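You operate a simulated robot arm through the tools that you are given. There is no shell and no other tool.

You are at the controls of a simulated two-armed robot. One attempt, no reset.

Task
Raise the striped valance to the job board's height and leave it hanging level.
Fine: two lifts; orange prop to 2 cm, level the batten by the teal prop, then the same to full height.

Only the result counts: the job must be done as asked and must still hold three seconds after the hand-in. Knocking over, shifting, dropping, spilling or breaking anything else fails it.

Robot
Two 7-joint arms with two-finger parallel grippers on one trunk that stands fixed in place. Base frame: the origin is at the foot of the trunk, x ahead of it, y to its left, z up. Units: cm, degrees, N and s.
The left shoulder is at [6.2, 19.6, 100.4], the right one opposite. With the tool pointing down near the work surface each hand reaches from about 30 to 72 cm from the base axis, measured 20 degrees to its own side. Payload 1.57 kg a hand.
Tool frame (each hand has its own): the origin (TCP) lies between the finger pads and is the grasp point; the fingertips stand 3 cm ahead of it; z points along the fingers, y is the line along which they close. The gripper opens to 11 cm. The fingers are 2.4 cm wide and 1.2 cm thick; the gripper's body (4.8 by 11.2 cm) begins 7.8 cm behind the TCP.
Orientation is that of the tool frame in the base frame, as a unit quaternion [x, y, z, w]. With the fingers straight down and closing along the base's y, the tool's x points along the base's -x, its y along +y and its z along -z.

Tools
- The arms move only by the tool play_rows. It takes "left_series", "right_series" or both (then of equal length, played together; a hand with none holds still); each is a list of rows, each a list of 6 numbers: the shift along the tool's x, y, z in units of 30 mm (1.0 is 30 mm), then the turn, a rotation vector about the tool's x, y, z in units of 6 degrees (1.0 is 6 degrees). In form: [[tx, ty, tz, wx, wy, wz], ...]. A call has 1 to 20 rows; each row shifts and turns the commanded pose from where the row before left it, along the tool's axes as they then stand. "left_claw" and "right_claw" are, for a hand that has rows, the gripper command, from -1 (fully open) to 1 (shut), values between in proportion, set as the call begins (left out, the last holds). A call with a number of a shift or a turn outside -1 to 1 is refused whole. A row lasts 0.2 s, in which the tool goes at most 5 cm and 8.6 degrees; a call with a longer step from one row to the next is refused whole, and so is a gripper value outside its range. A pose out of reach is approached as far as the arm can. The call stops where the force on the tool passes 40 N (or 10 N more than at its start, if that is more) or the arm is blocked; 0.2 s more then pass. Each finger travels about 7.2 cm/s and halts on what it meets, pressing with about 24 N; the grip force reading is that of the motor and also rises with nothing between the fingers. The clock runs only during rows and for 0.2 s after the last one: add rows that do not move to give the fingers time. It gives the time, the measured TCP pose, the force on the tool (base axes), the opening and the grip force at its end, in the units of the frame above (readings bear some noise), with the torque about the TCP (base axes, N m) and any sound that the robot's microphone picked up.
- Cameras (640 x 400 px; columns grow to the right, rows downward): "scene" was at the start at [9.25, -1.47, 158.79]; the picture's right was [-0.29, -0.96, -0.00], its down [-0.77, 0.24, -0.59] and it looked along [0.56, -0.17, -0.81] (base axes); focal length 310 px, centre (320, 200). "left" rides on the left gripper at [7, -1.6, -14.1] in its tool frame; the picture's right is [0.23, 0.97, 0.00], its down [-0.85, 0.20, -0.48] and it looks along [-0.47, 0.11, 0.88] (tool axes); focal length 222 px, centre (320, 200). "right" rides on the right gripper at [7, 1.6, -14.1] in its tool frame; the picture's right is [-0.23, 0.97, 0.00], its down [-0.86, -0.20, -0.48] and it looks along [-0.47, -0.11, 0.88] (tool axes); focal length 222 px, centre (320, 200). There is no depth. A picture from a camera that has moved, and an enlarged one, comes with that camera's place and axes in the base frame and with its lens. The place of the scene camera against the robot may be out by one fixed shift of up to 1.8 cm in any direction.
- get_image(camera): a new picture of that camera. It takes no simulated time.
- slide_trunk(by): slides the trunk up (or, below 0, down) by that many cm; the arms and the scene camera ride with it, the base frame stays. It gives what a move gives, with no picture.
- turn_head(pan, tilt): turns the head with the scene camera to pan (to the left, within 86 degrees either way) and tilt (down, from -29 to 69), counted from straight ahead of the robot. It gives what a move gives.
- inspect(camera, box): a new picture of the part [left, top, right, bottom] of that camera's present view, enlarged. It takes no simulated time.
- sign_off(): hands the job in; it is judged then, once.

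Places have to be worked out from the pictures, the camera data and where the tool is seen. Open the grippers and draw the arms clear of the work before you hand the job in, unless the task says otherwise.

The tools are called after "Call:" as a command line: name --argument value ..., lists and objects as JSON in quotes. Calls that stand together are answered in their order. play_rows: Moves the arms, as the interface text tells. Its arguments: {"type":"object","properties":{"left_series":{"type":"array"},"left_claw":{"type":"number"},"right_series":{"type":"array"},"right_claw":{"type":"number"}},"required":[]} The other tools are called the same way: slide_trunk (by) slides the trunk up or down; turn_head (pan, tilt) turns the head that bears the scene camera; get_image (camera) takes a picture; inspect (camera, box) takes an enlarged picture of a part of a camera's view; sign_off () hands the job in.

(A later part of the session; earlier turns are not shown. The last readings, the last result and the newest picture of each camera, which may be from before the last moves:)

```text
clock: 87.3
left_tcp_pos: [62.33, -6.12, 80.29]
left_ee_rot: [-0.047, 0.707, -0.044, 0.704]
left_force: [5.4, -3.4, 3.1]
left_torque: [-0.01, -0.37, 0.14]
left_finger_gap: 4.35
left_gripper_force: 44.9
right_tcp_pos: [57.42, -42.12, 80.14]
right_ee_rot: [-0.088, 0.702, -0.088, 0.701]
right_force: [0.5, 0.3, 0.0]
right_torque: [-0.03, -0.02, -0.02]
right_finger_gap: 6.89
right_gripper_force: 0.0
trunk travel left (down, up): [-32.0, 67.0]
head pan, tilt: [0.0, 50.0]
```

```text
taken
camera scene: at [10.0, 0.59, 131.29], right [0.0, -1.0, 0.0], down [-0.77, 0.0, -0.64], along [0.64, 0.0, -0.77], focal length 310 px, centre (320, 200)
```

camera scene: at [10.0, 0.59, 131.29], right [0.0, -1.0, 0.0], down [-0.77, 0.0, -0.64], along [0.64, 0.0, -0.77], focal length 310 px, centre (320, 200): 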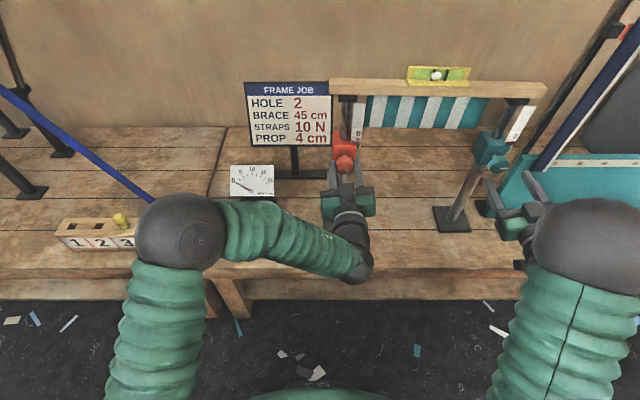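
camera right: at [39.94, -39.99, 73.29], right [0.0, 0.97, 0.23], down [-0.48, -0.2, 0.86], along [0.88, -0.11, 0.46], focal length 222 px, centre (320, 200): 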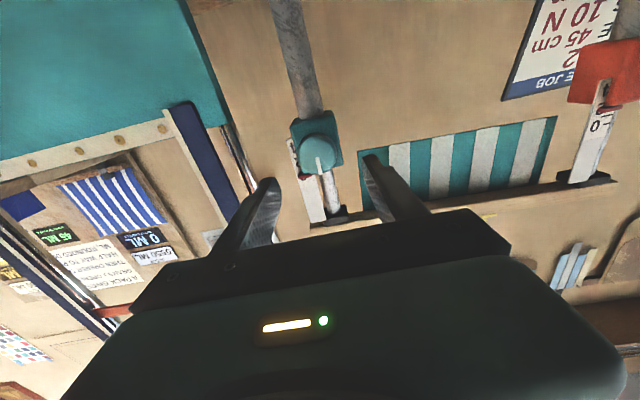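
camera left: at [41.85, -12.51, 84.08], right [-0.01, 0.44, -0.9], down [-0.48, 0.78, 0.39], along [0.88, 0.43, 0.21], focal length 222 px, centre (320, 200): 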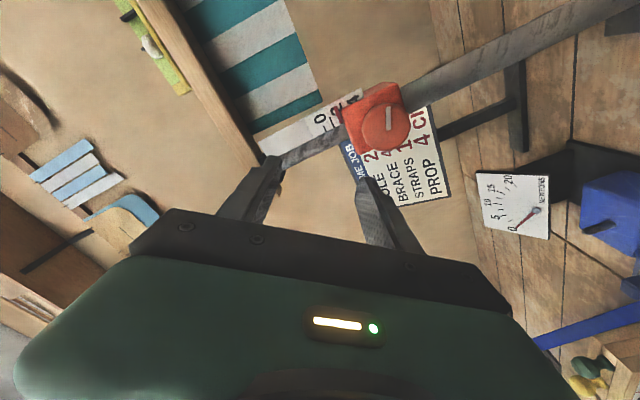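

Load is about 7 N; I'll ease it slightly and turn a further 18° before re-gripping.

Call:
play_rows --left_series '[[-0.01, -0.015, 0.02, 0, 0, 0.6], [0, 0, 0, 0, 0, 0.8], [0, 0, 0, 0, 0, 0.8], [0, 0, 0, 0, 0, 0.8], [0, 0, 0, 0, 0, 0]]'

Call:
inspect --camera "scene" --box '[325, 90, 385, 160]'

Call:
inspect --camera "scene" --box '[396, 60, 476, 110]'

```text
clock: 88.5
left_tcp_pos: [62.39, -6.0, 80.2]
left_ee_rot: [0.064, 0.706, 0.068, 0.702]
left_force: [-0.8, 0.6, 0.0]
left_torque: [-0.04, -0.38, 0.24]
left_finger_gap: 4.34
left_gripper_force: 45.1
right_tcp_pos: [57.42, -42.02, 80.19]
right_ee_rot: [-0.089, 0.702, -0.087, 0.701]
right_force: [-0.2, 0.3, -0.3]
right_torque: [-0.02, -0.04, 0.03]
right_finger_gap: 6.89
right_gripper_force: 0.2
trunk travel left (down, up): [-32.0, 67.0]
head pan, tilt: [0.0, 50.0]
```

```text
5.71 times, centred on (355, 125) of scene
camera zoom: at [9.91, 0.7, 131.29], right [0.0, -1.0, 0.0], down [-0.77, 0.0, -0.64], along [0.64, 0.0, -0.77], focal length 1774 px, centre (120, 629)
```

zoom: 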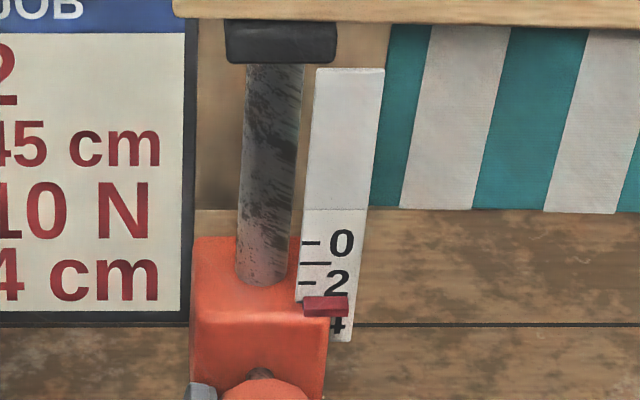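

```text
8.00 times, centred on (436, 85) of scene
camera zoom: at [9.91, 0.7, 131.29], right [0.0, -1.0, 0.0], down [-0.77, 0.0, -0.64], along [0.64, 0.0, -0.77], focal length 2483 px, centre (-608, 1120)
```

zoom: 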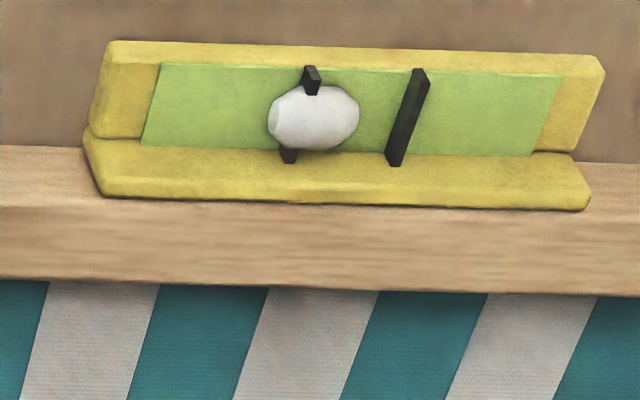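

Orange now reads about 3.0 cm with negligible load. I'll release, retreat, wind the left hand back 61° and re-check alignment.

Call:
play_rows --left_series '[[0, 0, 0, 0, 0, 0], [0, 0, 0, 0, 0, 0], [0, 0, 0, 0, 0, 0]]' --left_claw -0.25

Call:
play_rows --left_series '[[0, 0, -0.5, 0, 0, 0], [0, 0, -0.6, 0, 0, 0], [0, 0, -0.6, 0, 0, 0], [0, 0, 0, 0, 0, -0.8], [0, 0, 0, 0, 0, -0.8], [0, 0, 0, 0, 0, -0.8], [0, 0, 0, 0, 0, -0.8], [0, 0, 0, 0, 0, -0.8], [0, 0, 0, 0, 0, -0.8], [0, 0, 0, 0, 0, -0.8], [0, 0, 0, 0, 0, -0.8], [0, 0, 0, 0, 0, -0.8], [0, 0, 0, 0, 0, -0.8], [0, 0, 0, 0, 0, -0.8], [0, 0, 0, 0, 0, -0.8], [0, 0, 0, 0, 0, -0.6], [0, 0, 0, 0, 0, 0]]'

Call:
inspect --camera "left" --box '[240, 60, 400, 220]'

Call:
get_image --camera "scene"

```text
clock: 89.3
left_tcp_pos: [62.37, -6.09, 80.27]
left_ee_rot: [0.064, 0.706, 0.069, 0.702]
left_force: [-0.3, 0.1, 0.4]
left_torque: [-0.01, -0.01, -0.01]
left_finger_gap: 6.89
left_gripper_force: 0.1
right_tcp_pos: [57.29, -42.06, 80.21]
right_ee_rot: [-0.088, 0.702, -0.087, 0.701]
right_force: [0.0, 0.5, -0.1]
right_torque: [0.03, 0.0, -0.05]
right_finger_gap: 6.88
right_gripper_force: 0.0
trunk travel left (down, up): [-32.0, 67.0]
head pan, tilt: [0.0, 50.0]
```

```text
clock: 92.9
left_tcp_pos: [57.26, -6.09, 80.35]
left_ee_rot: [-0.304, 0.64, -0.299, 0.639]
left_force: [0.9, -0.2, -0.7]
left_torque: [-0.02, 0.01, -0.03]
left_finger_gap: 6.9
left_gripper_force: 0.0
right_tcp_pos: [57.38, -42.11, 80.32]
right_ee_rot: [-0.088, 0.702, -0.087, 0.701]
right_force: [0.1, -0.1, 0.2]
right_torque: [-0.01, -0.01, 0.01]
right_finger_gap: 6.87
right_gripper_force: 0.0
trunk travel left (down, up): [-32.0, 67.0]
head pan, tilt: [0.0, 50.0]
```

```text
2.50 times, centred on (320, 140) of left
camera zoom: at [42.98, -12.53, 77.23], right [-0.01, 0.44, -0.9], down [-0.48, 0.78, 0.39], along [0.88, 0.43, 0.21], focal length 555 px, centre (320, 350)
```

zoom: 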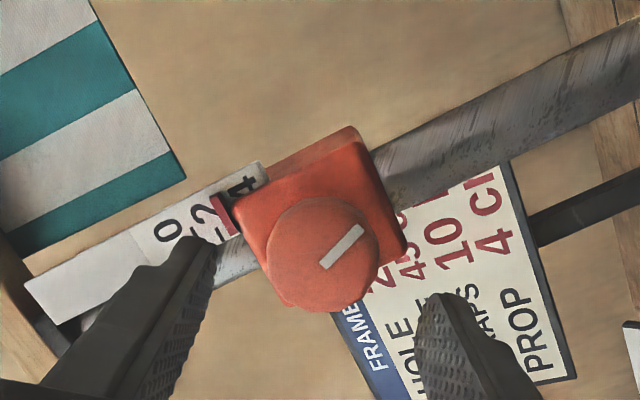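

```text
taken
camera scene: at [9.94, 0.72, 131.29], right [0.0, -1.0, 0.0], down [-0.77, 0.0, -0.64], along [0.64, 0.0, -0.77], focal length 310 px, centre (320, 200)
```

scene: 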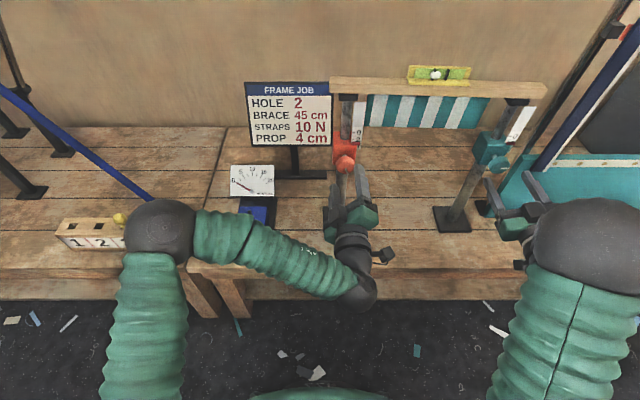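

Well aligned again. Advancing 5.05 cm, closing, and making the first 24° of the last orange turn.

Call:
play_rows --left_series '[[0, 0, 0.5, 0, 0, 0], [0, 0, 0.5, 0, 0, 0], [0, 0, 0.4, 0, 0, 0], [0, 0, 0.28, 0, 0, 0], [0, 0, 0, 0, 0, 0]]'

Call:
play_rows --left_series '[[0, 0, 0, 0, 0, 0], [0, 0, 0, 0, 0, 0], [0, 0, 0, 0, 0, 0]]' --left_claw 1

Call:
play_rows --left_series '[[0, 0, 0, 0, 0, 0.8], [0, 0, 0, 0, 0, 0.8], [0, 0, 0, 0, 0, 0.8], [0, 0, 0, 0, 0, 0.8], [0, 0, 0, 0, 0, 0.8], [0, 0, 0, 0, 0, 0]]'

```text
clock: 94.1
left_tcp_pos: [62.32, -6.02, 80.31]
left_ee_rot: [-0.304, 0.64, -0.3, 0.639]
left_force: [-0.6, 0.9, 0.4]
left_torque: [-0.04, 0.02, 0.02]
left_finger_gap: 6.87
left_gripper_force: 0.1
right_tcp_pos: [57.38, -41.99, 80.16]
right_ee_rot: [-0.089, 0.702, -0.087, 0.701]
right_force: [1.3, -0.4, 0.1]
right_torque: [0.0, 0.03, 0.01]
right_finger_gap: 6.88
right_gripper_force: 0.0
trunk travel left (down, up): [-32.0, 67.0]
head pan, tilt: [0.0, 50.0]
```

```text
clock: 94.9
left_tcp_pos: [62.25, -6.06, 80.16]
left_ee_rot: [-0.305, 0.64, -0.299, 0.639]
left_force: [-2.8, 1.7, -4.5]
left_torque: [-0.07, 0.07, 0.18]
left_finger_gap: 4.32
left_gripper_force: 44.9
right_tcp_pos: [57.53, -42.08, 80.18]
right_ee_rot: [-0.088, 0.702, -0.088, 0.701]
right_force: [0.6, -0.6, 0.2]
right_torque: [-0.01, -0.01, 0.02]
right_finger_gap: 6.86
right_gripper_force: 0.1
trunk travel left (down, up): [-32.0, 67.0]
head pan, tilt: [0.0, 50.0]
```

```text
clock: 96.3
left_tcp_pos: [62.2, -6.04, 80.18]
left_ee_rot: [-0.165, 0.689, -0.159, 0.687]
left_force: [-5.5, 5.5, -7.4]
left_torque: [-0.01, -0.42, 0.65]
left_finger_gap: 4.33
left_gripper_force: 45.0
right_tcp_pos: [57.45, -42.02, 80.13]
right_ee_rot: [-0.089, 0.702, -0.088, 0.701]
right_force: [0.0, -0.6, -0.7]
right_torque: [0.0, 0.01, -0.01]
right_finger_gap: 6.87
right_gripper_force: 0.0
trunk travel left (down, up): [-32.0, 67.0]
head pan, tilt: [0.0, 50.0]
```

About 11 N of side load built up; I'll ease in the direction of the force and turn another 24°.

Call:
play_rows --left_series '[[0.02, 0.036, -0.017, 0, 0, 0.4], [0, 0, 0, 0, 0, 0.7], [0, 0, 0, 0, 0, 0.7], [0, 0, 0, 0, 0, 0.7], [0, 0, 0, 0, 0, 0.7], [0, 0, 0, 0, 0, 0.6], [0, 0, 0, 0, 0, 0]]'

Call:
inspect --camera "scene" --box '[325, 90, 385, 160]'

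```text
clock: 97.9
left_tcp_pos: [62.3, -6.09, 80.29]
left_ee_rot: [-0.025, 0.708, -0.021, 0.706]
left_force: [3.2, 1.6, 5.0]
left_torque: [-0.01, -0.29, 0.04]
left_finger_gap: 4.33
left_gripper_force: 44.7
right_tcp_pos: [57.42, -42.01, 80.26]
right_ee_rot: [-0.089, 0.702, -0.088, 0.701]
right_force: [0.0, 0.7, 0.1]
right_torque: [-0.02, -0.03, 0.01]
right_finger_gap: 6.85
right_gripper_force: 0.0
trunk travel left (down, up): [-32.0, 67.0]
head pan, tilt: [0.0, 50.0]
```

```text
5.71 times, centred on (355, 125) of scene
camera zoom: at [9.91, 0.72, 131.3], right [0.0, -1.0, 0.0], down [-0.77, 0.0, -0.64], along [0.64, 0.0, -0.77], focal length 1774 px, centre (120, 629)
```

zoom: 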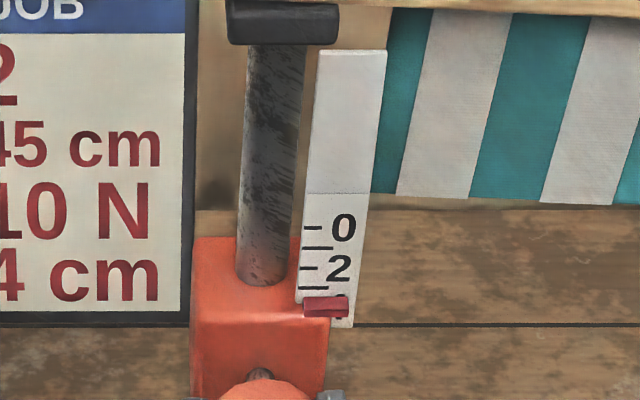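

Orange is now about 3.75 by estimate. For a parallax-free reading I'll bring the right hand's camera level with the pointer (z≈83.5), keeping well away from the left hand.

Call:
play_rows --right_series '[[0, 0, -0.8, 0, 0, 0.6], [0, 0, -0.8, 0, 0, 0.6], [0, 0, -0.8, 0, 0, 0.6], [0, 0, -0.8, 0, 0, 0.58], [-0.49, 0.76, 0, 0, 0, 0], [-0.49, 0.76, 0, 0, 0, 0], [-0.49, 0.76, 0, 0, 0, 0], [-0.49, 0.76, 0, 0, 0, 0], [-0.49, 0.76, 0, 0, 0, 0], [-0.49, 0.6, 0, 0, 0, 0], [-0.49, 0.3, 0, 0, 0, 0], [0, 0, 0, 0, 0, 0]]'

Call:
get_image --camera "right"

Call:
get_image --camera "scene"

```text
clock: 100.5
left_tcp_pos: [62.24, -6.1, 80.1]
left_ee_rot: [-0.025, 0.708, -0.022, 0.706]
left_force: [11.6, -0.9, 14.0]
left_torque: [-0.04, -0.32, -0.1]
left_finger_gap: 4.32
left_gripper_force: 45.2
right_tcp_pos: [50.74, -30.48, 91.08]
right_ee_rot: [-0.001, 0.708, 0.0, 0.707]
right_force: [0.6, -0.4, 0.3]
right_torque: [0.01, -0.02, -0.03]
right_finger_gap: 6.93
right_gripper_force: 0.0
right hand out of reach, approached as far as the arm can: row 7, 8, 9, 10
trunk travel left (down, up): [-32.0, 67.0]
head pan, tilt: [0.0, 50.0]
```

```text
taken
camera right: at [36.59, -28.83, 84.13], right [0.0, 0.97, 0.23], down [-0.48, -0.2, 0.86], along [0.88, -0.11, 0.47], focal length 222 px, centre (320, 200)
```

right: 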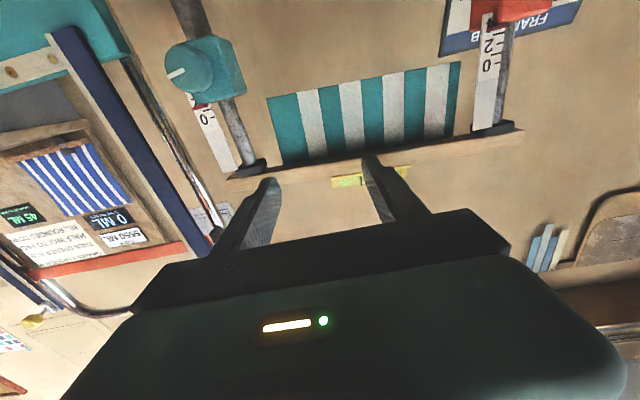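

```text
taken
camera scene: at [9.83, 0.74, 131.31], right [0.0, -1.0, 0.0], down [-0.77, 0.0, -0.64], along [0.64, 0.0, -0.77], focal length 310 px, centre (320, 200)
```

scene: 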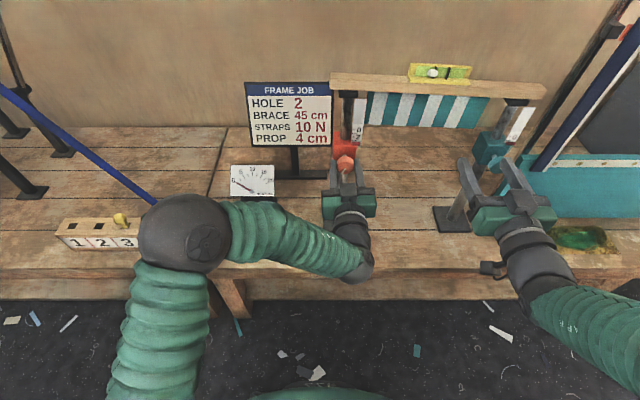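

Both scales are visible at level now. I'll zoom on each.

Call:
inspect --camera "right" --box '[465, 0, 545, 60]'

Call:
inspect --camera "right" --box '[160, 80, 250, 140]'

```text
6.67 times, centred on (505, 30) of right
camera zoom: at [36.59, -28.83, 84.13], right [0.0, 0.97, 0.23], down [-0.48, -0.2, 0.86], along [0.88, -0.11, 0.47], focal length 1481 px, centre (-913, 1333)
```

zoom: 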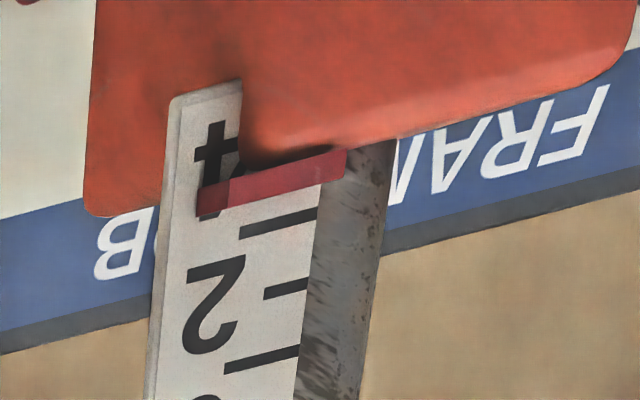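

```text
6.67 times, centred on (205, 110) of right
camera zoom: at [36.59, -28.83, 84.13], right [0.0, 0.97, 0.23], down [-0.48, -0.2, 0.86], along [0.88, -0.11, 0.47], focal length 1481 px, centre (1087, 800)
```

zoom: 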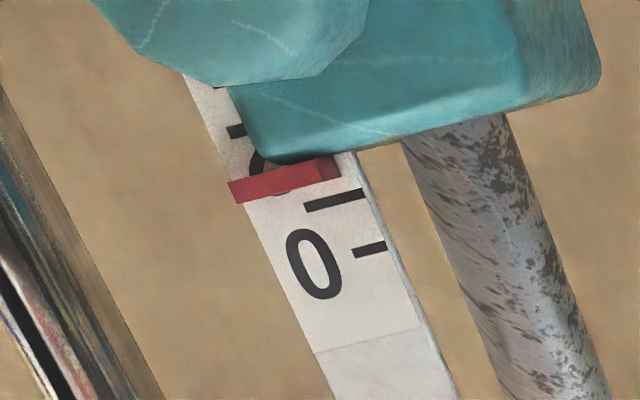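

Working through the geometry (pointer at z≈83.77, 3-tick at 84.36), the orange scale reads 3.58, so the gearing is about 66° per cm and roughly 28° remain. The left hand's load crept to 18 N when the right arm moved, so I'll relieve it and turn 18° first.

Call:
play_rows --left_series '[[-0.045, 0, 0.035, 0, 0, 0], [0, 0, 0, 0, 0, 0.6], [0, 0, 0, 0, 0, 0.6], [0, 0, 0, 0, 0, 0.6], [0, 0, 0, 0, 0, 0.6], [0, 0, 0, 0, 0, 0.6], [0, 0, 0, 0, 0, 0]]'

Call:
inspect --camera "right" --box '[465, 0, 545, 60]'

```text
clock: 102.1
left_tcp_pos: [62.19, -6.02, 80.18]
left_ee_rot: [0.087, 0.704, 0.089, 0.699]
left_force: [-8.1, -2.8, -2.4]
left_torque: [-0.03, 0.47, -0.16]
left_finger_gap: 4.34
left_gripper_force: 45.2
right_tcp_pos: [50.79, -30.53, 91.09]
right_ee_rot: [-0.001, 0.707, 0.001, 0.708]
right_force: [0.2, -0.6, 0.6]
right_torque: [-0.01, 0.01, 0.01]
right_finger_gap: 6.89
right_gripper_force: 0.1
trunk travel left (down, up): [-32.0, 67.0]
head pan, tilt: [0.0, 50.0]
```

```text
6.67 times, centred on (505, 30) of right
camera zoom: at [36.56, -28.87, 84.09], right [0.0, 0.97, 0.23], down [-0.48, -0.2, 0.86], along [0.88, -0.11, 0.47], focal length 1481 px, centre (-913, 1333)
```

zoom: 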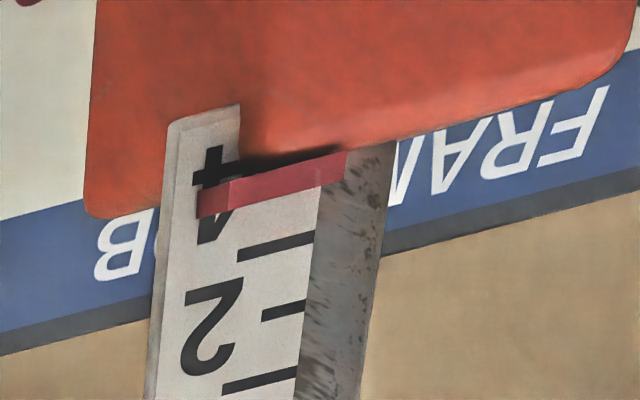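

Reading is now about 3.9. I'll zoom harder to measure the last bit precisely.

Call:
inspect --camera "right" --box '[488, 18, 520, 48]'

Call:
inspect --camera "scene" --box '[325, 90, 385, 160]'

```text
13.33 times, centred on (504, 33) of right
camera zoom: at [36.56, -28.87, 84.09], right [0.0, 0.97, 0.23], down [-0.48, -0.2, 0.86], along [0.88, -0.11, 0.47], focal length 2962 px, centre (-2133, 2427)
```

zoom: 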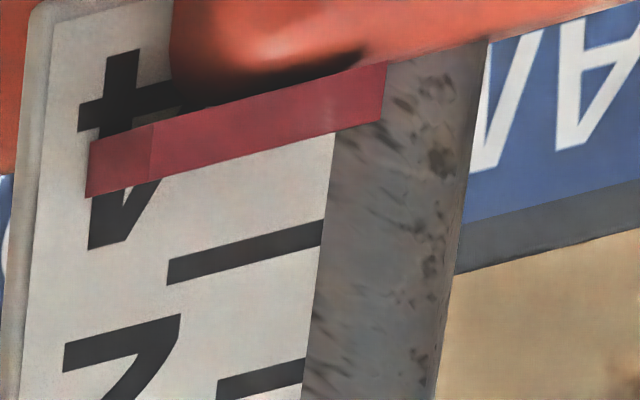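

```text
5.71 times, centred on (355, 125) of scene
camera zoom: at [9.79, 0.65, 131.29], right [0.0, -1.0, 0.0], down [-0.77, 0.0, -0.64], along [0.64, 0.0, -0.77], focal length 1774 px, centre (120, 629)
```

zoom: 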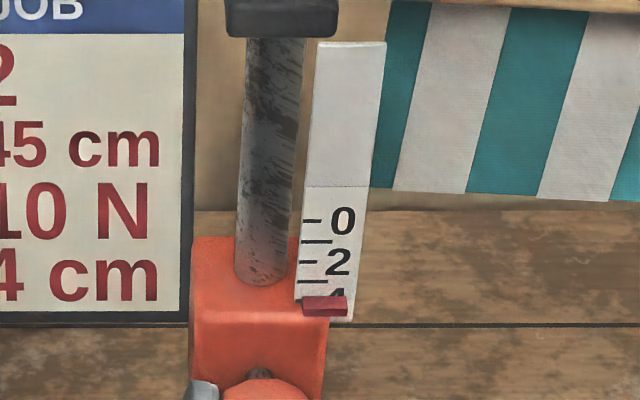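

The precise reading is about 3.89. I'll ease the axial load and turn a further 7°.

Call:
play_rows --left_series '[[0, -0.01, -0.025, 0, 0, 0.4], [0, 0, 0, 0, 0, 0.4], [0, 0, 0, 0, 0, 0.4], [0, 0, 0, 0, 0, 0]]'

Call:
inspect --camera "right" --box '[488, 18, 520, 48]'

```text
clock: 103.1
left_tcp_pos: [62.24, -5.97, 80.28]
left_ee_rot: [0.131, 0.697, 0.133, 0.692]
left_force: [-7.5, -2.5, -9.9]
left_torque: [-0.01, -0.48, -0.05]
left_finger_gap: 4.33
left_gripper_force: 45.3
right_tcp_pos: [50.87, -30.56, 91.02]
right_ee_rot: [-0.001, 0.708, 0.001, 0.706]
right_force: [0.4, -0.9, -1.1]
right_torque: [-0.04, 0.02, 0.01]
right_finger_gap: 6.86
right_gripper_force: 0.1
trunk travel left (down, up): [-32.0, 67.0]
head pan, tilt: [0.0, 50.0]
```

```text
13.33 times, centred on (504, 33) of right
camera zoom: at [36.61, -28.87, 84.05], right [0.0, 0.97, 0.23], down [-0.48, -0.2, 0.86], along [0.88, -0.11, 0.46], focal length 2962 px, centre (-2133, 2427)
```

zoom: 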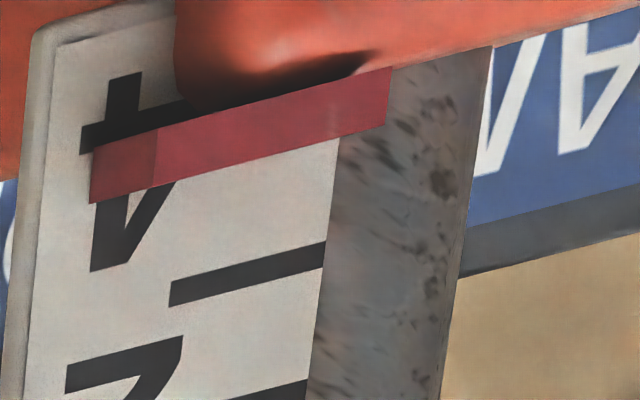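

Pointer and the 4 mark now coincide (about 4.0). I'll ease off the residual load, release, and verify it stays.

Call:
play_rows --left_series '[[0.027, -0.022, -0.027, 0, 0, 0], [0, 0, 0, 0, 0, 0]]'

Call:
play_rows --left_series '[[0, 0, 0, 0, 0, 0], [0, 0, 0, 0, 0, 0], [0, 0, 0, 0, 0, 0]]' --left_claw -0.25

Call:
inspect --camera "right" --box '[488, 18, 520, 48]'

Call:
get_image --camera "scene"

```text
clock: 103.7
left_tcp_pos: [62.25, -6.13, 80.23]
left_ee_rot: [0.131, 0.696, 0.133, 0.693]
left_force: [-2.0, -4.2, -2.9]
left_torque: [-0.05, 0.96, 0.24]
left_finger_gap: 4.33
left_gripper_force: 45.0
right_tcp_pos: [51.0, -30.47, 91.11]
right_ee_rot: [-0.001, 0.708, 0.001, 0.706]
right_force: [-0.8, 0.9, 0.3]
right_torque: [0.01, 0.03, 0.02]
right_finger_gap: 6.88
right_gripper_force: 0.2
trunk travel left (down, up): [-32.0, 67.0]
head pan, tilt: [0.0, 50.0]
```

```text
clock: 104.5
left_tcp_pos: [62.13, -5.9, 80.31]
left_ee_rot: [0.13, 0.697, 0.134, 0.693]
left_force: [0.3, 0.6, -0.2]
left_torque: [-0.02, 0.01, 0.0]
left_finger_gap: 6.88
left_gripper_force: 0.0
right_tcp_pos: [50.8, -30.38, 91.0]
right_ee_rot: [-0.001, 0.708, 0.0, 0.707]
right_force: [-0.3, -0.4, -0.1]
right_torque: [-0.04, -0.02, 0.04]
right_finger_gap: 6.89
right_gripper_force: 0.0
trunk travel left (down, up): [-32.0, 67.0]
head pan, tilt: [0.0, 50.0]
```

```text
13.33 times, centred on (504, 33) of right
camera zoom: at [36.6, -28.84, 84.09], right [0.0, 0.97, 0.23], down [-0.48, -0.2, 0.86], along [0.88, -0.11, 0.47], focal length 2962 px, centre (-2133, 2427)
```

zoom: 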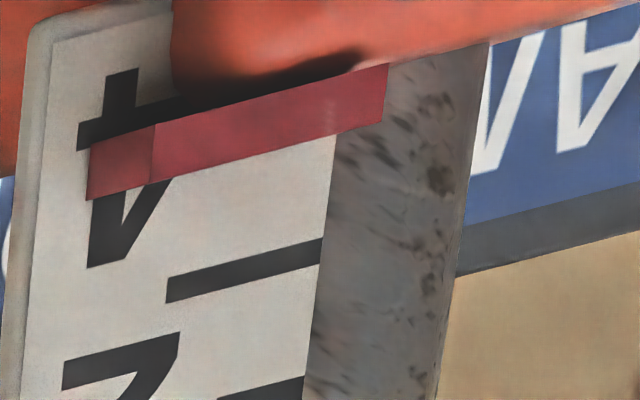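

```text
taken
camera scene: at [9.87, 0.75, 131.3], right [0.0, -1.0, 0.0], down [-0.77, 0.0, -0.64], along [0.64, 0.0, -0.77], focal length 310 px, centre (320, 200)
```

scene: 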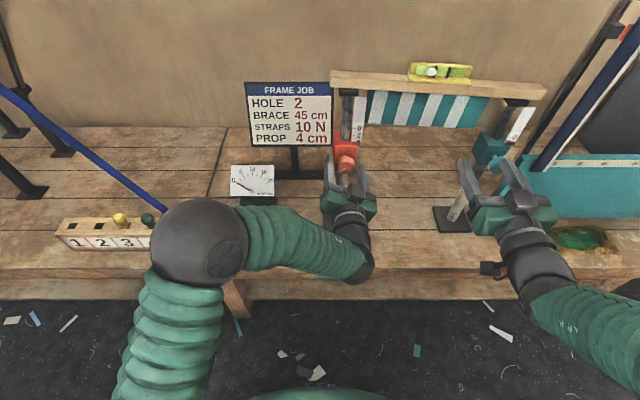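

Orange holds at 4.0 after release. I'll retreat the left hand from the knob, then bring the right hand back to the teal knob's axis and pre-roll it counter-clockwise.

Call:
play_rows --left_series '[[0, 0, -0.5, 0, 0, 0], [0, 0, -0.7, 0, 0, 0], [0, 0, -0.8, 0, 0, 0], [0, 0, -0.8, 0, 0, 0], [0, 0, 0, 0, 0, 0]]'

Call:
play_rows --right_series '[[0.6, -0.645, 0, 0, 0, 0], [0.6, -0.645, 0, 0, 0, 0], [0.6, -0.645, 0, 0, 0, 0], [0.6, -0.645, 0, 0, 0, 0], [0.6, -0.645, 0, 0, 0, 0], [0.6, -0.645, 0, 0, 0, 0], [0, 0, 0.5, 0, 0, 0], [0, 0, 0.5, 0, 0, -0.6], [0, 0, 0, 0, 0, -0.8], [0, 0, 0, 0, 0, -0.8], [0, 0, 0, 0, 0, -0.8], [0, 0, 0, 0, 0, -0.8], [0, 0, 0, 0, 0, -0.8], [0, 0, 0, 0, 0, -0.8], [0, 0, 0, 0, 0, -0.8], [0, 0, 0, 0, 0, -0.8], [0, 0, 0, 0, 0, 0]]'

Call:
inspect --camera "right" --box '[240, 60, 400, 220]'

Call:
get_image --camera "scene"

```text
clock: 105.7
left_tcp_pos: [53.75, -6.04, 80.15]
left_ee_rot: [0.129, 0.697, 0.133, 0.693]
left_force: [0.5, 1.0, -0.4]
left_torque: [0.0, 0.0, 0.03]
left_finger_gap: 6.89
left_gripper_force: 0.1
right_tcp_pos: [50.89, -30.49, 91.08]
right_ee_rot: [0.0, 0.707, 0.0, 0.707]
right_force: [0.6, -0.2, -0.6]
right_torque: [-0.04, -0.02, -0.01]
right_finger_gap: 6.89
right_gripper_force: 0.2
trunk travel left (down, up): [-32.0, 67.0]
head pan, tilt: [0.0, 50.0]
```

```text
clock: 109.3
left_tcp_pos: [53.78, -6.08, 80.11]
left_ee_rot: [0.13, 0.696, 0.133, 0.693]
left_force: [-0.2, 0.8, -0.6]
left_torque: [0.01, -0.04, -0.01]
left_finger_gap: 6.85
left_gripper_force: 0.0
right_tcp_pos: [53.93, -41.98, 80.52]
right_ee_rot: [-0.254, 0.66, -0.253, 0.659]
right_force: [-0.5, 0.1, -1.0]
right_torque: [0.0, 0.02, -0.01]
right_finger_gap: 6.86
right_gripper_force: 0.0
trunk travel left (down, up): [-32.0, 67.0]
head pan, tilt: [0.0, 50.0]
```

```text
2.50 times, centred on (320, 140) of right
camera zoom: at [39.65, -45.5, 74.16], right [0.0, 0.87, -0.48], down [-0.48, 0.42, 0.77], along [0.88, 0.23, 0.42], focal length 555 px, centre (320, 350)
```

zoom: 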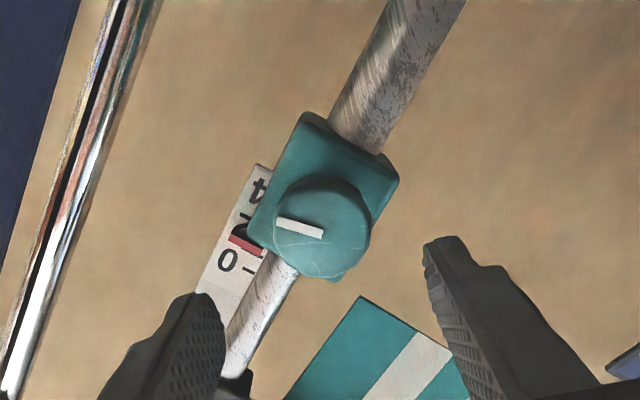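

```text
taken
camera scene: at [9.9, 0.71, 131.29], right [0.0, -1.0, 0.0], down [-0.77, 0.0, -0.64], along [0.64, 0.0, -0.77], focal length 310 px, centre (320, 200)
```

scene: 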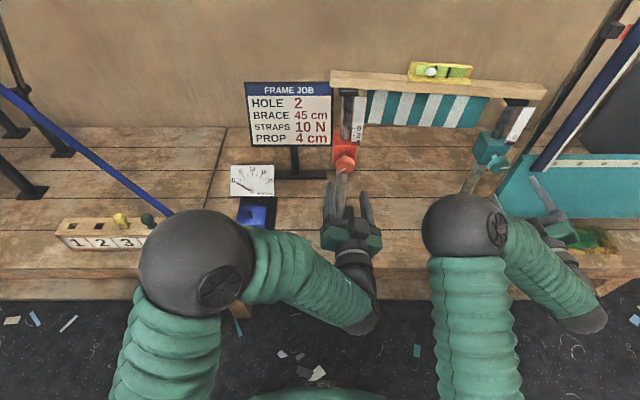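

I'll trim z by -0.27 cm and advance to the teal knob, ending at the same pose as the previous good grip.

Call:
play_rows --right_series '[[0.067, 0.06, 0.4, 0, 0, 0], [0, 0, 0.5, 0, 0, 0], [0, 0, 0.5, 0, 0, 0], [0, 0, 0.5, 0, 0, 0], [0, 0, 0.4, 0, 0, 0], [0, 0, 0.3, 0, 0, 0], [0, 0, 0.18, 0, 0, 0], [0, 0, 0, 0, 0, 0]]'

Call:
play_rows --right_series '[[0, 0, 0, 0, 0, 0], [0, 0, 0, 0, 0, 0], [0, 0, 0, 0, 0, 0]]' --right_claw 1

Call:
inspect --camera "right" --box '[220, 100, 420, 240]'

```text
clock: 111.1
left_tcp_pos: [53.7, -6.08, 80.07]
left_ee_rot: [0.131, 0.696, 0.134, 0.693]
left_force: [0.6, 0.5, -0.4]
left_torque: [-0.01, 0.0, 0.0]
left_finger_gap: 6.9
left_gripper_force: 0.0
right_tcp_pos: [62.39, -41.98, 80.2]
right_ee_rot: [-0.254, 0.661, -0.252, 0.66]
right_force: [-0.2, -0.4, -0.2]
right_torque: [-0.03, 0.02, -0.02]
right_finger_gap: 6.87
right_gripper_force: 0.2
trunk travel left (down, up): [-32.0, 67.0]
head pan, tilt: [0.0, 50.0]
```

```text
clock: 111.9
left_tcp_pos: [53.87, -6.13, 80.22]
left_ee_rot: [0.131, 0.696, 0.133, 0.693]
left_force: [0.1, 0.6, -0.3]
left_torque: [0.01, 0.02, 0.01]
left_finger_gap: 6.89
left_gripper_force: 0.0
right_tcp_pos: [62.24, -42.08, 80.18]
right_ee_rot: [-0.253, 0.66, -0.254, 0.66]
right_force: [2.6, -2.5, 3.2]
right_torque: [-0.03, 0.03, -0.12]
right_finger_gap: 4.34
right_gripper_force: 45.3
trunk travel left (down, up): [-32.0, 67.0]
head pan, tilt: [0.0, 50.0]
```

```text
2.86 times, centred on (320, 170) of right
camera zoom: at [48.09, -45.51, 73.89], right [0.0, 0.88, -0.48], down [-0.48, 0.42, 0.77], along [0.88, 0.23, 0.42], focal length 635 px, centre (320, 286)
```

zoom: 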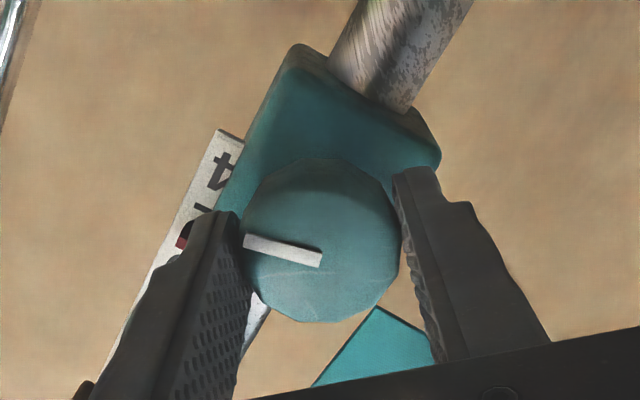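

Well gripped with about 5 N of load. Turning 29° clockwise.

Call:
play_rows --right_series '[[-0.005, -0.012, 0.01, 0, 0, 0.8], [0, 0, 0, 0, 0, 0.8], [0, 0, 0, 0, 0, 0.8], [0, 0, 0, 0, 0, 0.8], [0, 0, 0, 0, 0, 0.8], [0, 0, 0, 0, 0, 0.8], [0, 0, 0, 0, 0, 0]]'

Call:
inspect --camera "scene" --box '[396, 50, 476, 100]'

```text
clock: 113.5
left_tcp_pos: [53.79, -6.07, 80.11]
left_ee_rot: [0.13, 0.697, 0.134, 0.693]
left_force: [-0.1, 0.5, 0.2]
left_torque: [0.02, 0.03, 0.01]
left_finger_gap: 6.91
left_gripper_force: 0.1
right_tcp_pos: [62.25, -42.18, 80.22]
right_ee_rot: [-0.081, 0.702, -0.081, 0.702]
right_force: [5.6, -5.4, 3.9]
right_torque: [-0.05, -0.45, -0.03]
right_finger_gap: 4.31
right_gripper_force: 45.7
trunk travel left (down, up): [-32.0, 67.0]
head pan, tilt: [0.0, 50.0]
```

```text
8.00 times, centred on (436, 75) of scene
camera zoom: at [9.97, 0.59, 131.29], right [0.0, -1.0, 0.0], down [-0.77, 0.0, -0.64], along [0.64, 0.0, -0.77], focal length 2483 px, centre (-608, 1200)
```

zoom: 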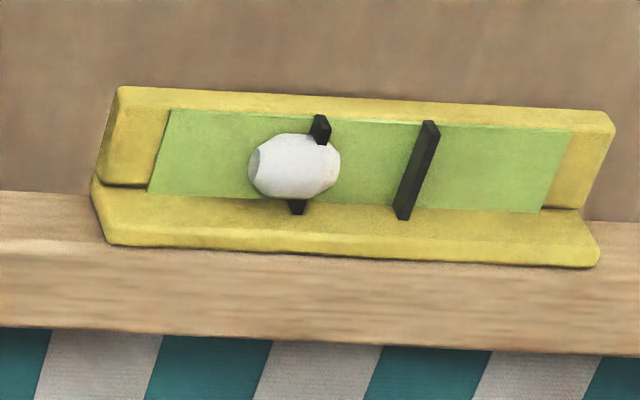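

The bubble is moving right as expected. Easing about 9 N of load and turning another 29°.

Call:
play_rows --right_series '[[-0.008, -0.022, 0.017, 0, 0, 0.8], [0, 0, 0, 0, 0, 0.8], [0, 0, 0, 0, 0, 0.8], [0, 0, 0, 0, 0, 0.8], [0, 0, 0, 0, 0, 0.8], [0, 0, 0, 0, 0, 0.8], [0, 0, 0, 0, 0, 0]]'

Call:
inspect --camera "scene" --box '[396, 50, 476, 100]'

```text
clock: 115.1
left_tcp_pos: [53.73, -6.0, 80.31]
left_ee_rot: [0.13, 0.697, 0.133, 0.693]
left_force: [0.0, 0.4, 0.5]
left_torque: [-0.04, -0.05, 0.02]
left_finger_gap: 6.87
left_gripper_force: 0.0
right_tcp_pos: [62.31, -41.88, 80.18]
right_ee_rot: [0.095, 0.701, 0.097, 0.7]
right_force: [-5.2, 2.1, -1.3]
right_torque: [-0.01, -0.03, -0.02]
right_finger_gap: 4.33
right_gripper_force: 45.6
trunk travel left (down, up): [-32.0, 67.0]
head pan, tilt: [0.0, 50.0]
```

```text
8.00 times, centred on (436, 75) of scene
camera zoom: at [9.83, 0.74, 131.3], right [0.0, -1.0, 0.0], down [-0.77, 0.0, -0.64], along [0.64, 0.0, -0.77], focal length 2483 px, centre (-608, 1200)
```

zoom: 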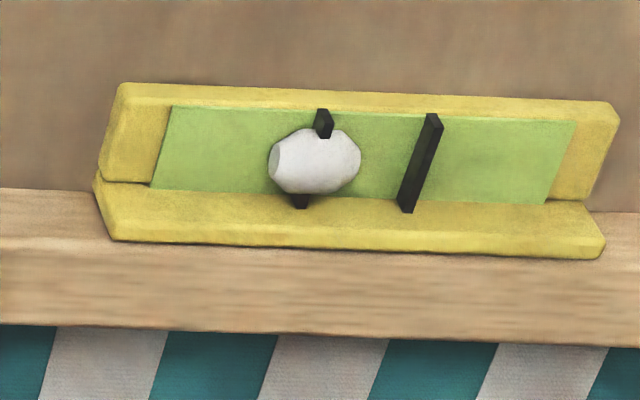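

About 50 px still to go, at roughly 17 px per 29°. I'll continue 36° more on this grip.

Call:
play_rows --right_series '[[0, 0.007, -0.015, 0, 0, 0.8], [0, 0, 0, 0, 0, 0.8], [0, 0, 0, 0, 0, 0.8], [0, 0, 0, 0, 0, 0.8], [0, 0, 0, 0, 0, 0.8], [0, 0, 0, 0, 0, 0]]'

Call:
inspect --camera "scene" --box '[396, 50, 476, 100]'

```text
clock: 116.5
left_tcp_pos: [53.84, -5.94, 80.15]
left_ee_rot: [0.13, 0.697, 0.134, 0.693]
left_force: [0.3, -0.6, -0.6]
left_torque: [0.03, -0.03, -0.01]
left_finger_gap: 6.87
left_gripper_force: 0.0
right_tcp_pos: [62.21, -42.01, 80.09]
right_ee_rot: [0.24, 0.666, 0.241, 0.664]
right_force: [-3.3, 4.4, -5.0]
right_torque: [-0.02, -0.09, -0.01]
right_finger_gap: 4.33
right_gripper_force: 45.0
trunk travel left (down, up): [-32.0, 67.0]
head pan, tilt: [0.0, 50.0]
```

```text
8.00 times, centred on (436, 75) of scene
camera zoom: at [9.96, 0.74, 131.28], right [0.0, -1.0, 0.0], down [-0.77, 0.0, -0.64], along [0.64, 0.0, -0.77], focal length 2483 px, centre (-608, 1200)
```

zoom: 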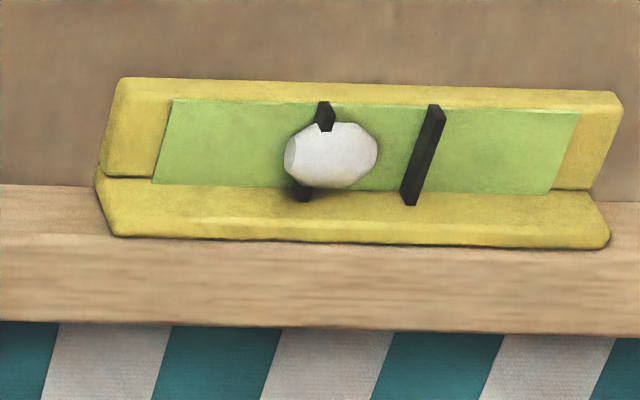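

Offset about -38 px, load about 7 N. One more 14° on this grip, then I'll re-grip.

Call:
play_rows --right_series '[[0.02, 0, -0.01, 0, 0, 0.6], [0, 0, 0, 0, 0, 0.6], [0, 0, 0, 0, 0, 0.6], [0, 0, 0, 0, 0, 0.5], [0, 0, 0, 0, 0, 0]]'

Call:
play_rows --right_series '[[0, 0, 0, 0, 0, 0], [0, 0, 0, 0, 0, 0], [0, 0, 0, 0, 0, 0]]' --right_claw -0.25

Call:
inspect --camera "scene" --box '[396, 50, 476, 100]'

Call:
get_image --camera "scene"

```text
clock: 117.7
left_tcp_pos: [53.8, -5.97, 80.05]
left_ee_rot: [0.13, 0.697, 0.134, 0.693]
left_force: [0.0, 0.2, -0.3]
left_torque: [0.0, 0.02, 0.03]
left_finger_gap: 6.9
left_gripper_force: 0.0
right_tcp_pos: [62.41, -42.0, 80.11]
right_ee_rot: [0.317, 0.632, 0.318, 0.631]
right_force: [7.6, 2.5, -1.5]
right_torque: [-0.04, -0.13, -0.22]
right_finger_gap: 4.32
right_gripper_force: 44.5
trunk travel left (down, up): [-32.0, 67.0]
head pan, tilt: [0.0, 50.0]
```

```text
clock: 118.5
left_tcp_pos: [53.78, -6.02, 80.32]
left_ee_rot: [0.131, 0.697, 0.134, 0.693]
left_force: [-0.3, 0.0, 0.3]
left_torque: [-0.01, 0.06, 0.0]
left_finger_gap: 6.9
left_gripper_force: 0.0
right_tcp_pos: [62.21, -42.01, 80.26]
right_ee_rot: [0.318, 0.632, 0.317, 0.631]
right_force: [-0.5, 0.0, 0.2]
right_torque: [-0.01, 0.0, 0.0]
right_finger_gap: 6.88
right_gripper_force: 0.1
trunk travel left (down, up): [-32.0, 67.0]
head pan, tilt: [0.0, 50.0]
```

```text
8.00 times, centred on (436, 75) of scene
camera zoom: at [9.92, 0.67, 131.29], right [0.0, -1.0, 0.0], down [-0.77, 0.0, -0.64], along [0.64, 0.0, -0.77], focal length 2483 px, centre (-608, 1200)
```

zoom: 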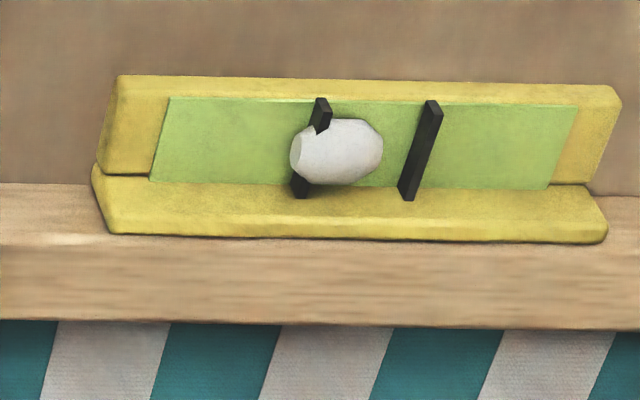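

```text
taken
camera scene: at [9.92, 0.67, 131.29], right [0.0, -1.0, 0.0], down [-0.77, 0.0, -0.64], along [0.64, 0.0, -0.77], focal length 310 px, centre (320, 200)
```

scene: 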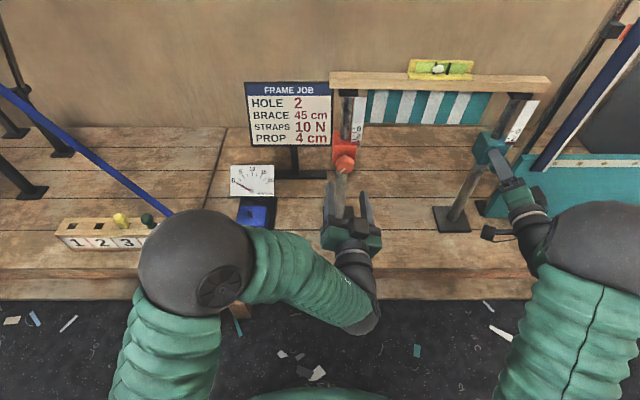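

Offset about -28 px, so roughly 0.75 cm (about 48°) still to raise. Retreating and winding the right hand back about 77°.

Call:
play_rows --right_series '[[0, 0, -0.5, 0, 0, 0], [0, 0, -0.6, 0, 0, 0], [0, 0, -0.6, 0, 0, 0], [0, 0, 0, 0, 0, -0.8], [0, 0, 0, 0, 0, -0.8], [0, 0, 0, 0, 0, -0.8], [0, 0, 0, 0, 0, -0.8], [0, 0, 0, 0, 0, -0.8], [0, 0, 0, 0, 0, -0.8], [0, 0, 0, 0, 0, -0.8], [0, 0, 0, 0, 0, -0.8], [0, 0, 0, 0, 0, -0.8], [0, 0, 0, 0, 0, -0.8], [0, 0, 0, 0, 0, -0.8], [0, 0, 0, 0, 0, -0.8], [0, 0, 0, 0, 0, -0.8], [0, 0, 0, 0, 0, -0.8], [0, 0, 0, 0, 0, -0.8], [0, 0, 0, 0, 0, -0.8], [0, 0, 0, 0, 0, 0]]'

Call:
inspect --camera "right" --box '[240, 60, 400, 220]'

```text
clock: 122.7
left_tcp_pos: [53.66, -5.88, 80.17]
left_ee_rot: [0.13, 0.696, 0.134, 0.693]
left_force: [-0.2, -0.5, 0.1]
left_torque: [0.01, 0.02, 0.0]
left_finger_gap: 6.85
left_gripper_force: 0.0
right_tcp_pos: [57.11, -42.15, 80.19]
right_ee_rot: [-0.145, 0.693, -0.143, 0.692]
right_force: [0.3, 0.5, -0.4]
right_torque: [0.0, -0.03, 0.0]
right_finger_gap: 6.87
right_gripper_force: 0.0
trunk travel left (down, up): [-32.0, 67.0]
head pan, tilt: [0.0, 50.0]
```

```text
2.50 times, centred on (320, 140) of right
camera zoom: at [42.92, -43.32, 73.08], right [0.0, 0.98, -0.18], down [-0.48, 0.16, 0.86], along [0.88, 0.09, 0.47], focal length 555 px, centre (320, 350)
```

zoom: 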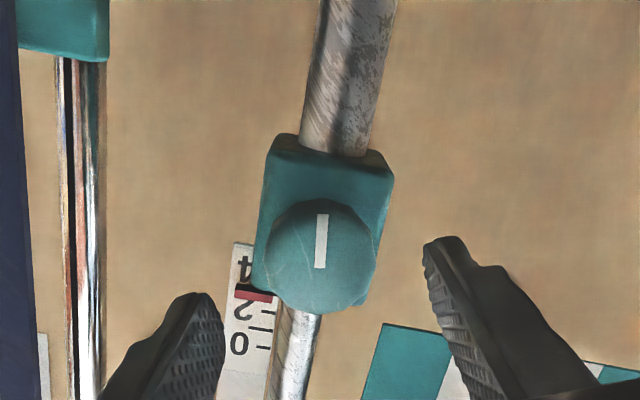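

Aligned again. Advancing 5.15 cm and closing for the last teal turn.

Call:
play_rows --right_series '[[0, 0.03, 0.5, 0, 0, 0], [0, 0, 0.5, 0, 0, 0], [0, 0, 0.4, 0, 0, 0], [0, 0, 0.31, 0, 0, 0], [0, 0, 0, 0, 0, 0]]'

Call:
play_rows --right_series '[[0, 0, 0, 0, 0, 0], [0, 0, 0, 0, 0, 0], [0, 0, 0, 0, 0, 0]]' --right_claw 1

Call:
play_rows --right_series '[[0, 0, 0, 0, 0, 0.8], [0, 0, 0, 0, 0, 0.8], [0, 0, 0, 0, 0, 0.8], [0, 0, 0, 0, 0, 0.8], [0, 0, 0, 0, 0, 0.8], [0, 0, 0, 0, 0, 0]]'

Call:
inspect --camera "scene" --box '[396, 50, 476, 100]'

```text
clock: 123.9
left_tcp_pos: [53.81, -6.05, 80.15]
left_ee_rot: [0.13, 0.697, 0.133, 0.693]
left_force: [0.2, -0.1, -1.1]
left_torque: [0.0, -0.03, 0.01]
left_finger_gap: 6.88
left_gripper_force: 0.0
right_tcp_pos: [62.31, -42.04, 80.32]
right_ee_rot: [-0.144, 0.693, -0.143, 0.692]
right_force: [-0.1, 0.2, -0.8]
right_torque: [0.0, 0.0, 0.02]
right_finger_gap: 6.88
right_gripper_force: 0.1
trunk travel left (down, up): [-32.0, 67.0]
head pan, tilt: [0.0, 50.0]
```

```text
clock: 124.7
left_tcp_pos: [53.78, -6.11, 80.21]
left_ee_rot: [0.131, 0.697, 0.133, 0.693]
left_force: [0.0, 0.2, 0.5]
left_torque: [-0.02, 0.0, 0.01]
left_finger_gap: 6.86
left_gripper_force: 0.1
right_tcp_pos: [62.24, -42.01, 80.18]
right_ee_rot: [-0.144, 0.693, -0.142, 0.692]
right_force: [3.6, -3.7, 2.5]
right_torque: [-0.02, 0.09, -0.21]
right_finger_gap: 4.32
right_gripper_force: 45.5
trunk travel left (down, up): [-32.0, 67.0]
head pan, tilt: [0.0, 50.0]
```

```text
clock: 126.1
left_tcp_pos: [53.74, -6.11, 80.22]
left_ee_rot: [0.129, 0.696, 0.134, 0.693]
left_force: [0.1, -0.1, -0.7]
left_torque: [-0.01, 0.0, 0.0]
left_finger_gap: 6.86
left_gripper_force: 0.1
right_tcp_pos: [62.35, -41.97, 80.22]
right_ee_rot: [0.004, 0.707, 0.006, 0.708]
right_force: [8.0, -8.9, 10.1]
right_torque: [0.01, -0.52, -0.21]
right_finger_gap: 4.34
right_gripper_force: 44.8
trunk travel left (down, up): [-32.0, 67.0]
head pan, tilt: [0.0, 50.0]
```

```text
8.00 times, centred on (436, 75) of scene
camera zoom: at [9.88, 0.58, 131.3], right [0.0, -1.0, 0.0], down [-0.77, 0.0, -0.64], along [0.64, 0.0, -0.77], focal length 2483 px, centre (-608, 1200)
```

zoom: 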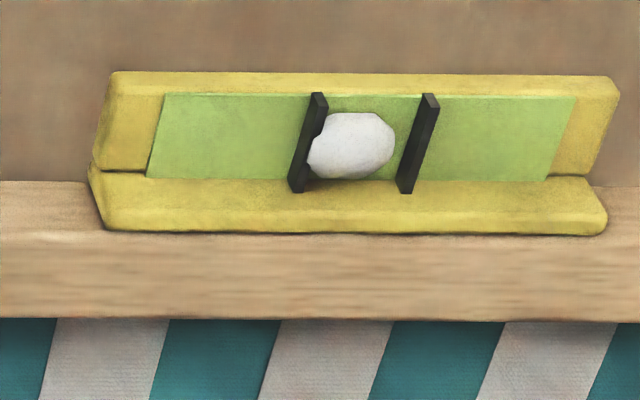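

Offset about -12 px; relieving 15 N of side load and turning 15° more.

Call:
play_rows --right_series '[[-0.033, -0.033, 0.025, 0, 0, 0.5], [0, 0, 0, 0, 0, 0.5], [0, 0, 0, 0, 0, 0.5], [0, 0, 0, 0, 0, 0.5], [0, 0, 0, 0, 0, 0.5], [0, 0, 0, 0, 0, 0]]'

Call:
inspect --camera "scene" --box '[396, 50, 476, 100]'

```text
clock: 127.5
left_tcp_pos: [53.8, -6.01, 80.16]
left_ee_rot: [0.13, 0.696, 0.132, 0.693]
left_force: [-0.3, 0.3, 1.3]
left_torque: [-0.02, 0.03, 0.02]
left_finger_gap: 6.85
left_gripper_force: 0.0
right_tcp_pos: [62.22, -42.03, 80.2]
right_ee_rot: [0.095, 0.701, 0.096, 0.7]
right_force: [-8.1, 1.4, -1.3]
right_torque: [-0.03, -0.36, 0.15]
right_finger_gap: 4.34
right_gripper_force: 44.9
trunk travel left (down, up): [-32.0, 67.0]
head pan, tilt: [0.0, 50.0]
```

```text
8.00 times, centred on (436, 75) of scene
camera zoom: at [9.74, 0.72, 131.3], right [0.0, -1.0, 0.0], down [-0.77, 0.0, -0.64], along [0.64, 0.0, -0.77], focal length 2483 px, centre (-608, 1200)
```

zoom: 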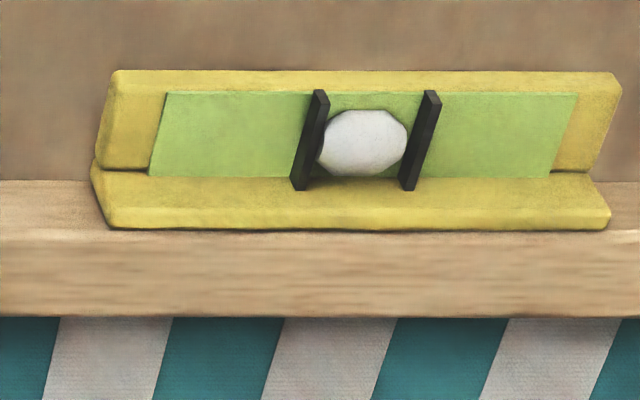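

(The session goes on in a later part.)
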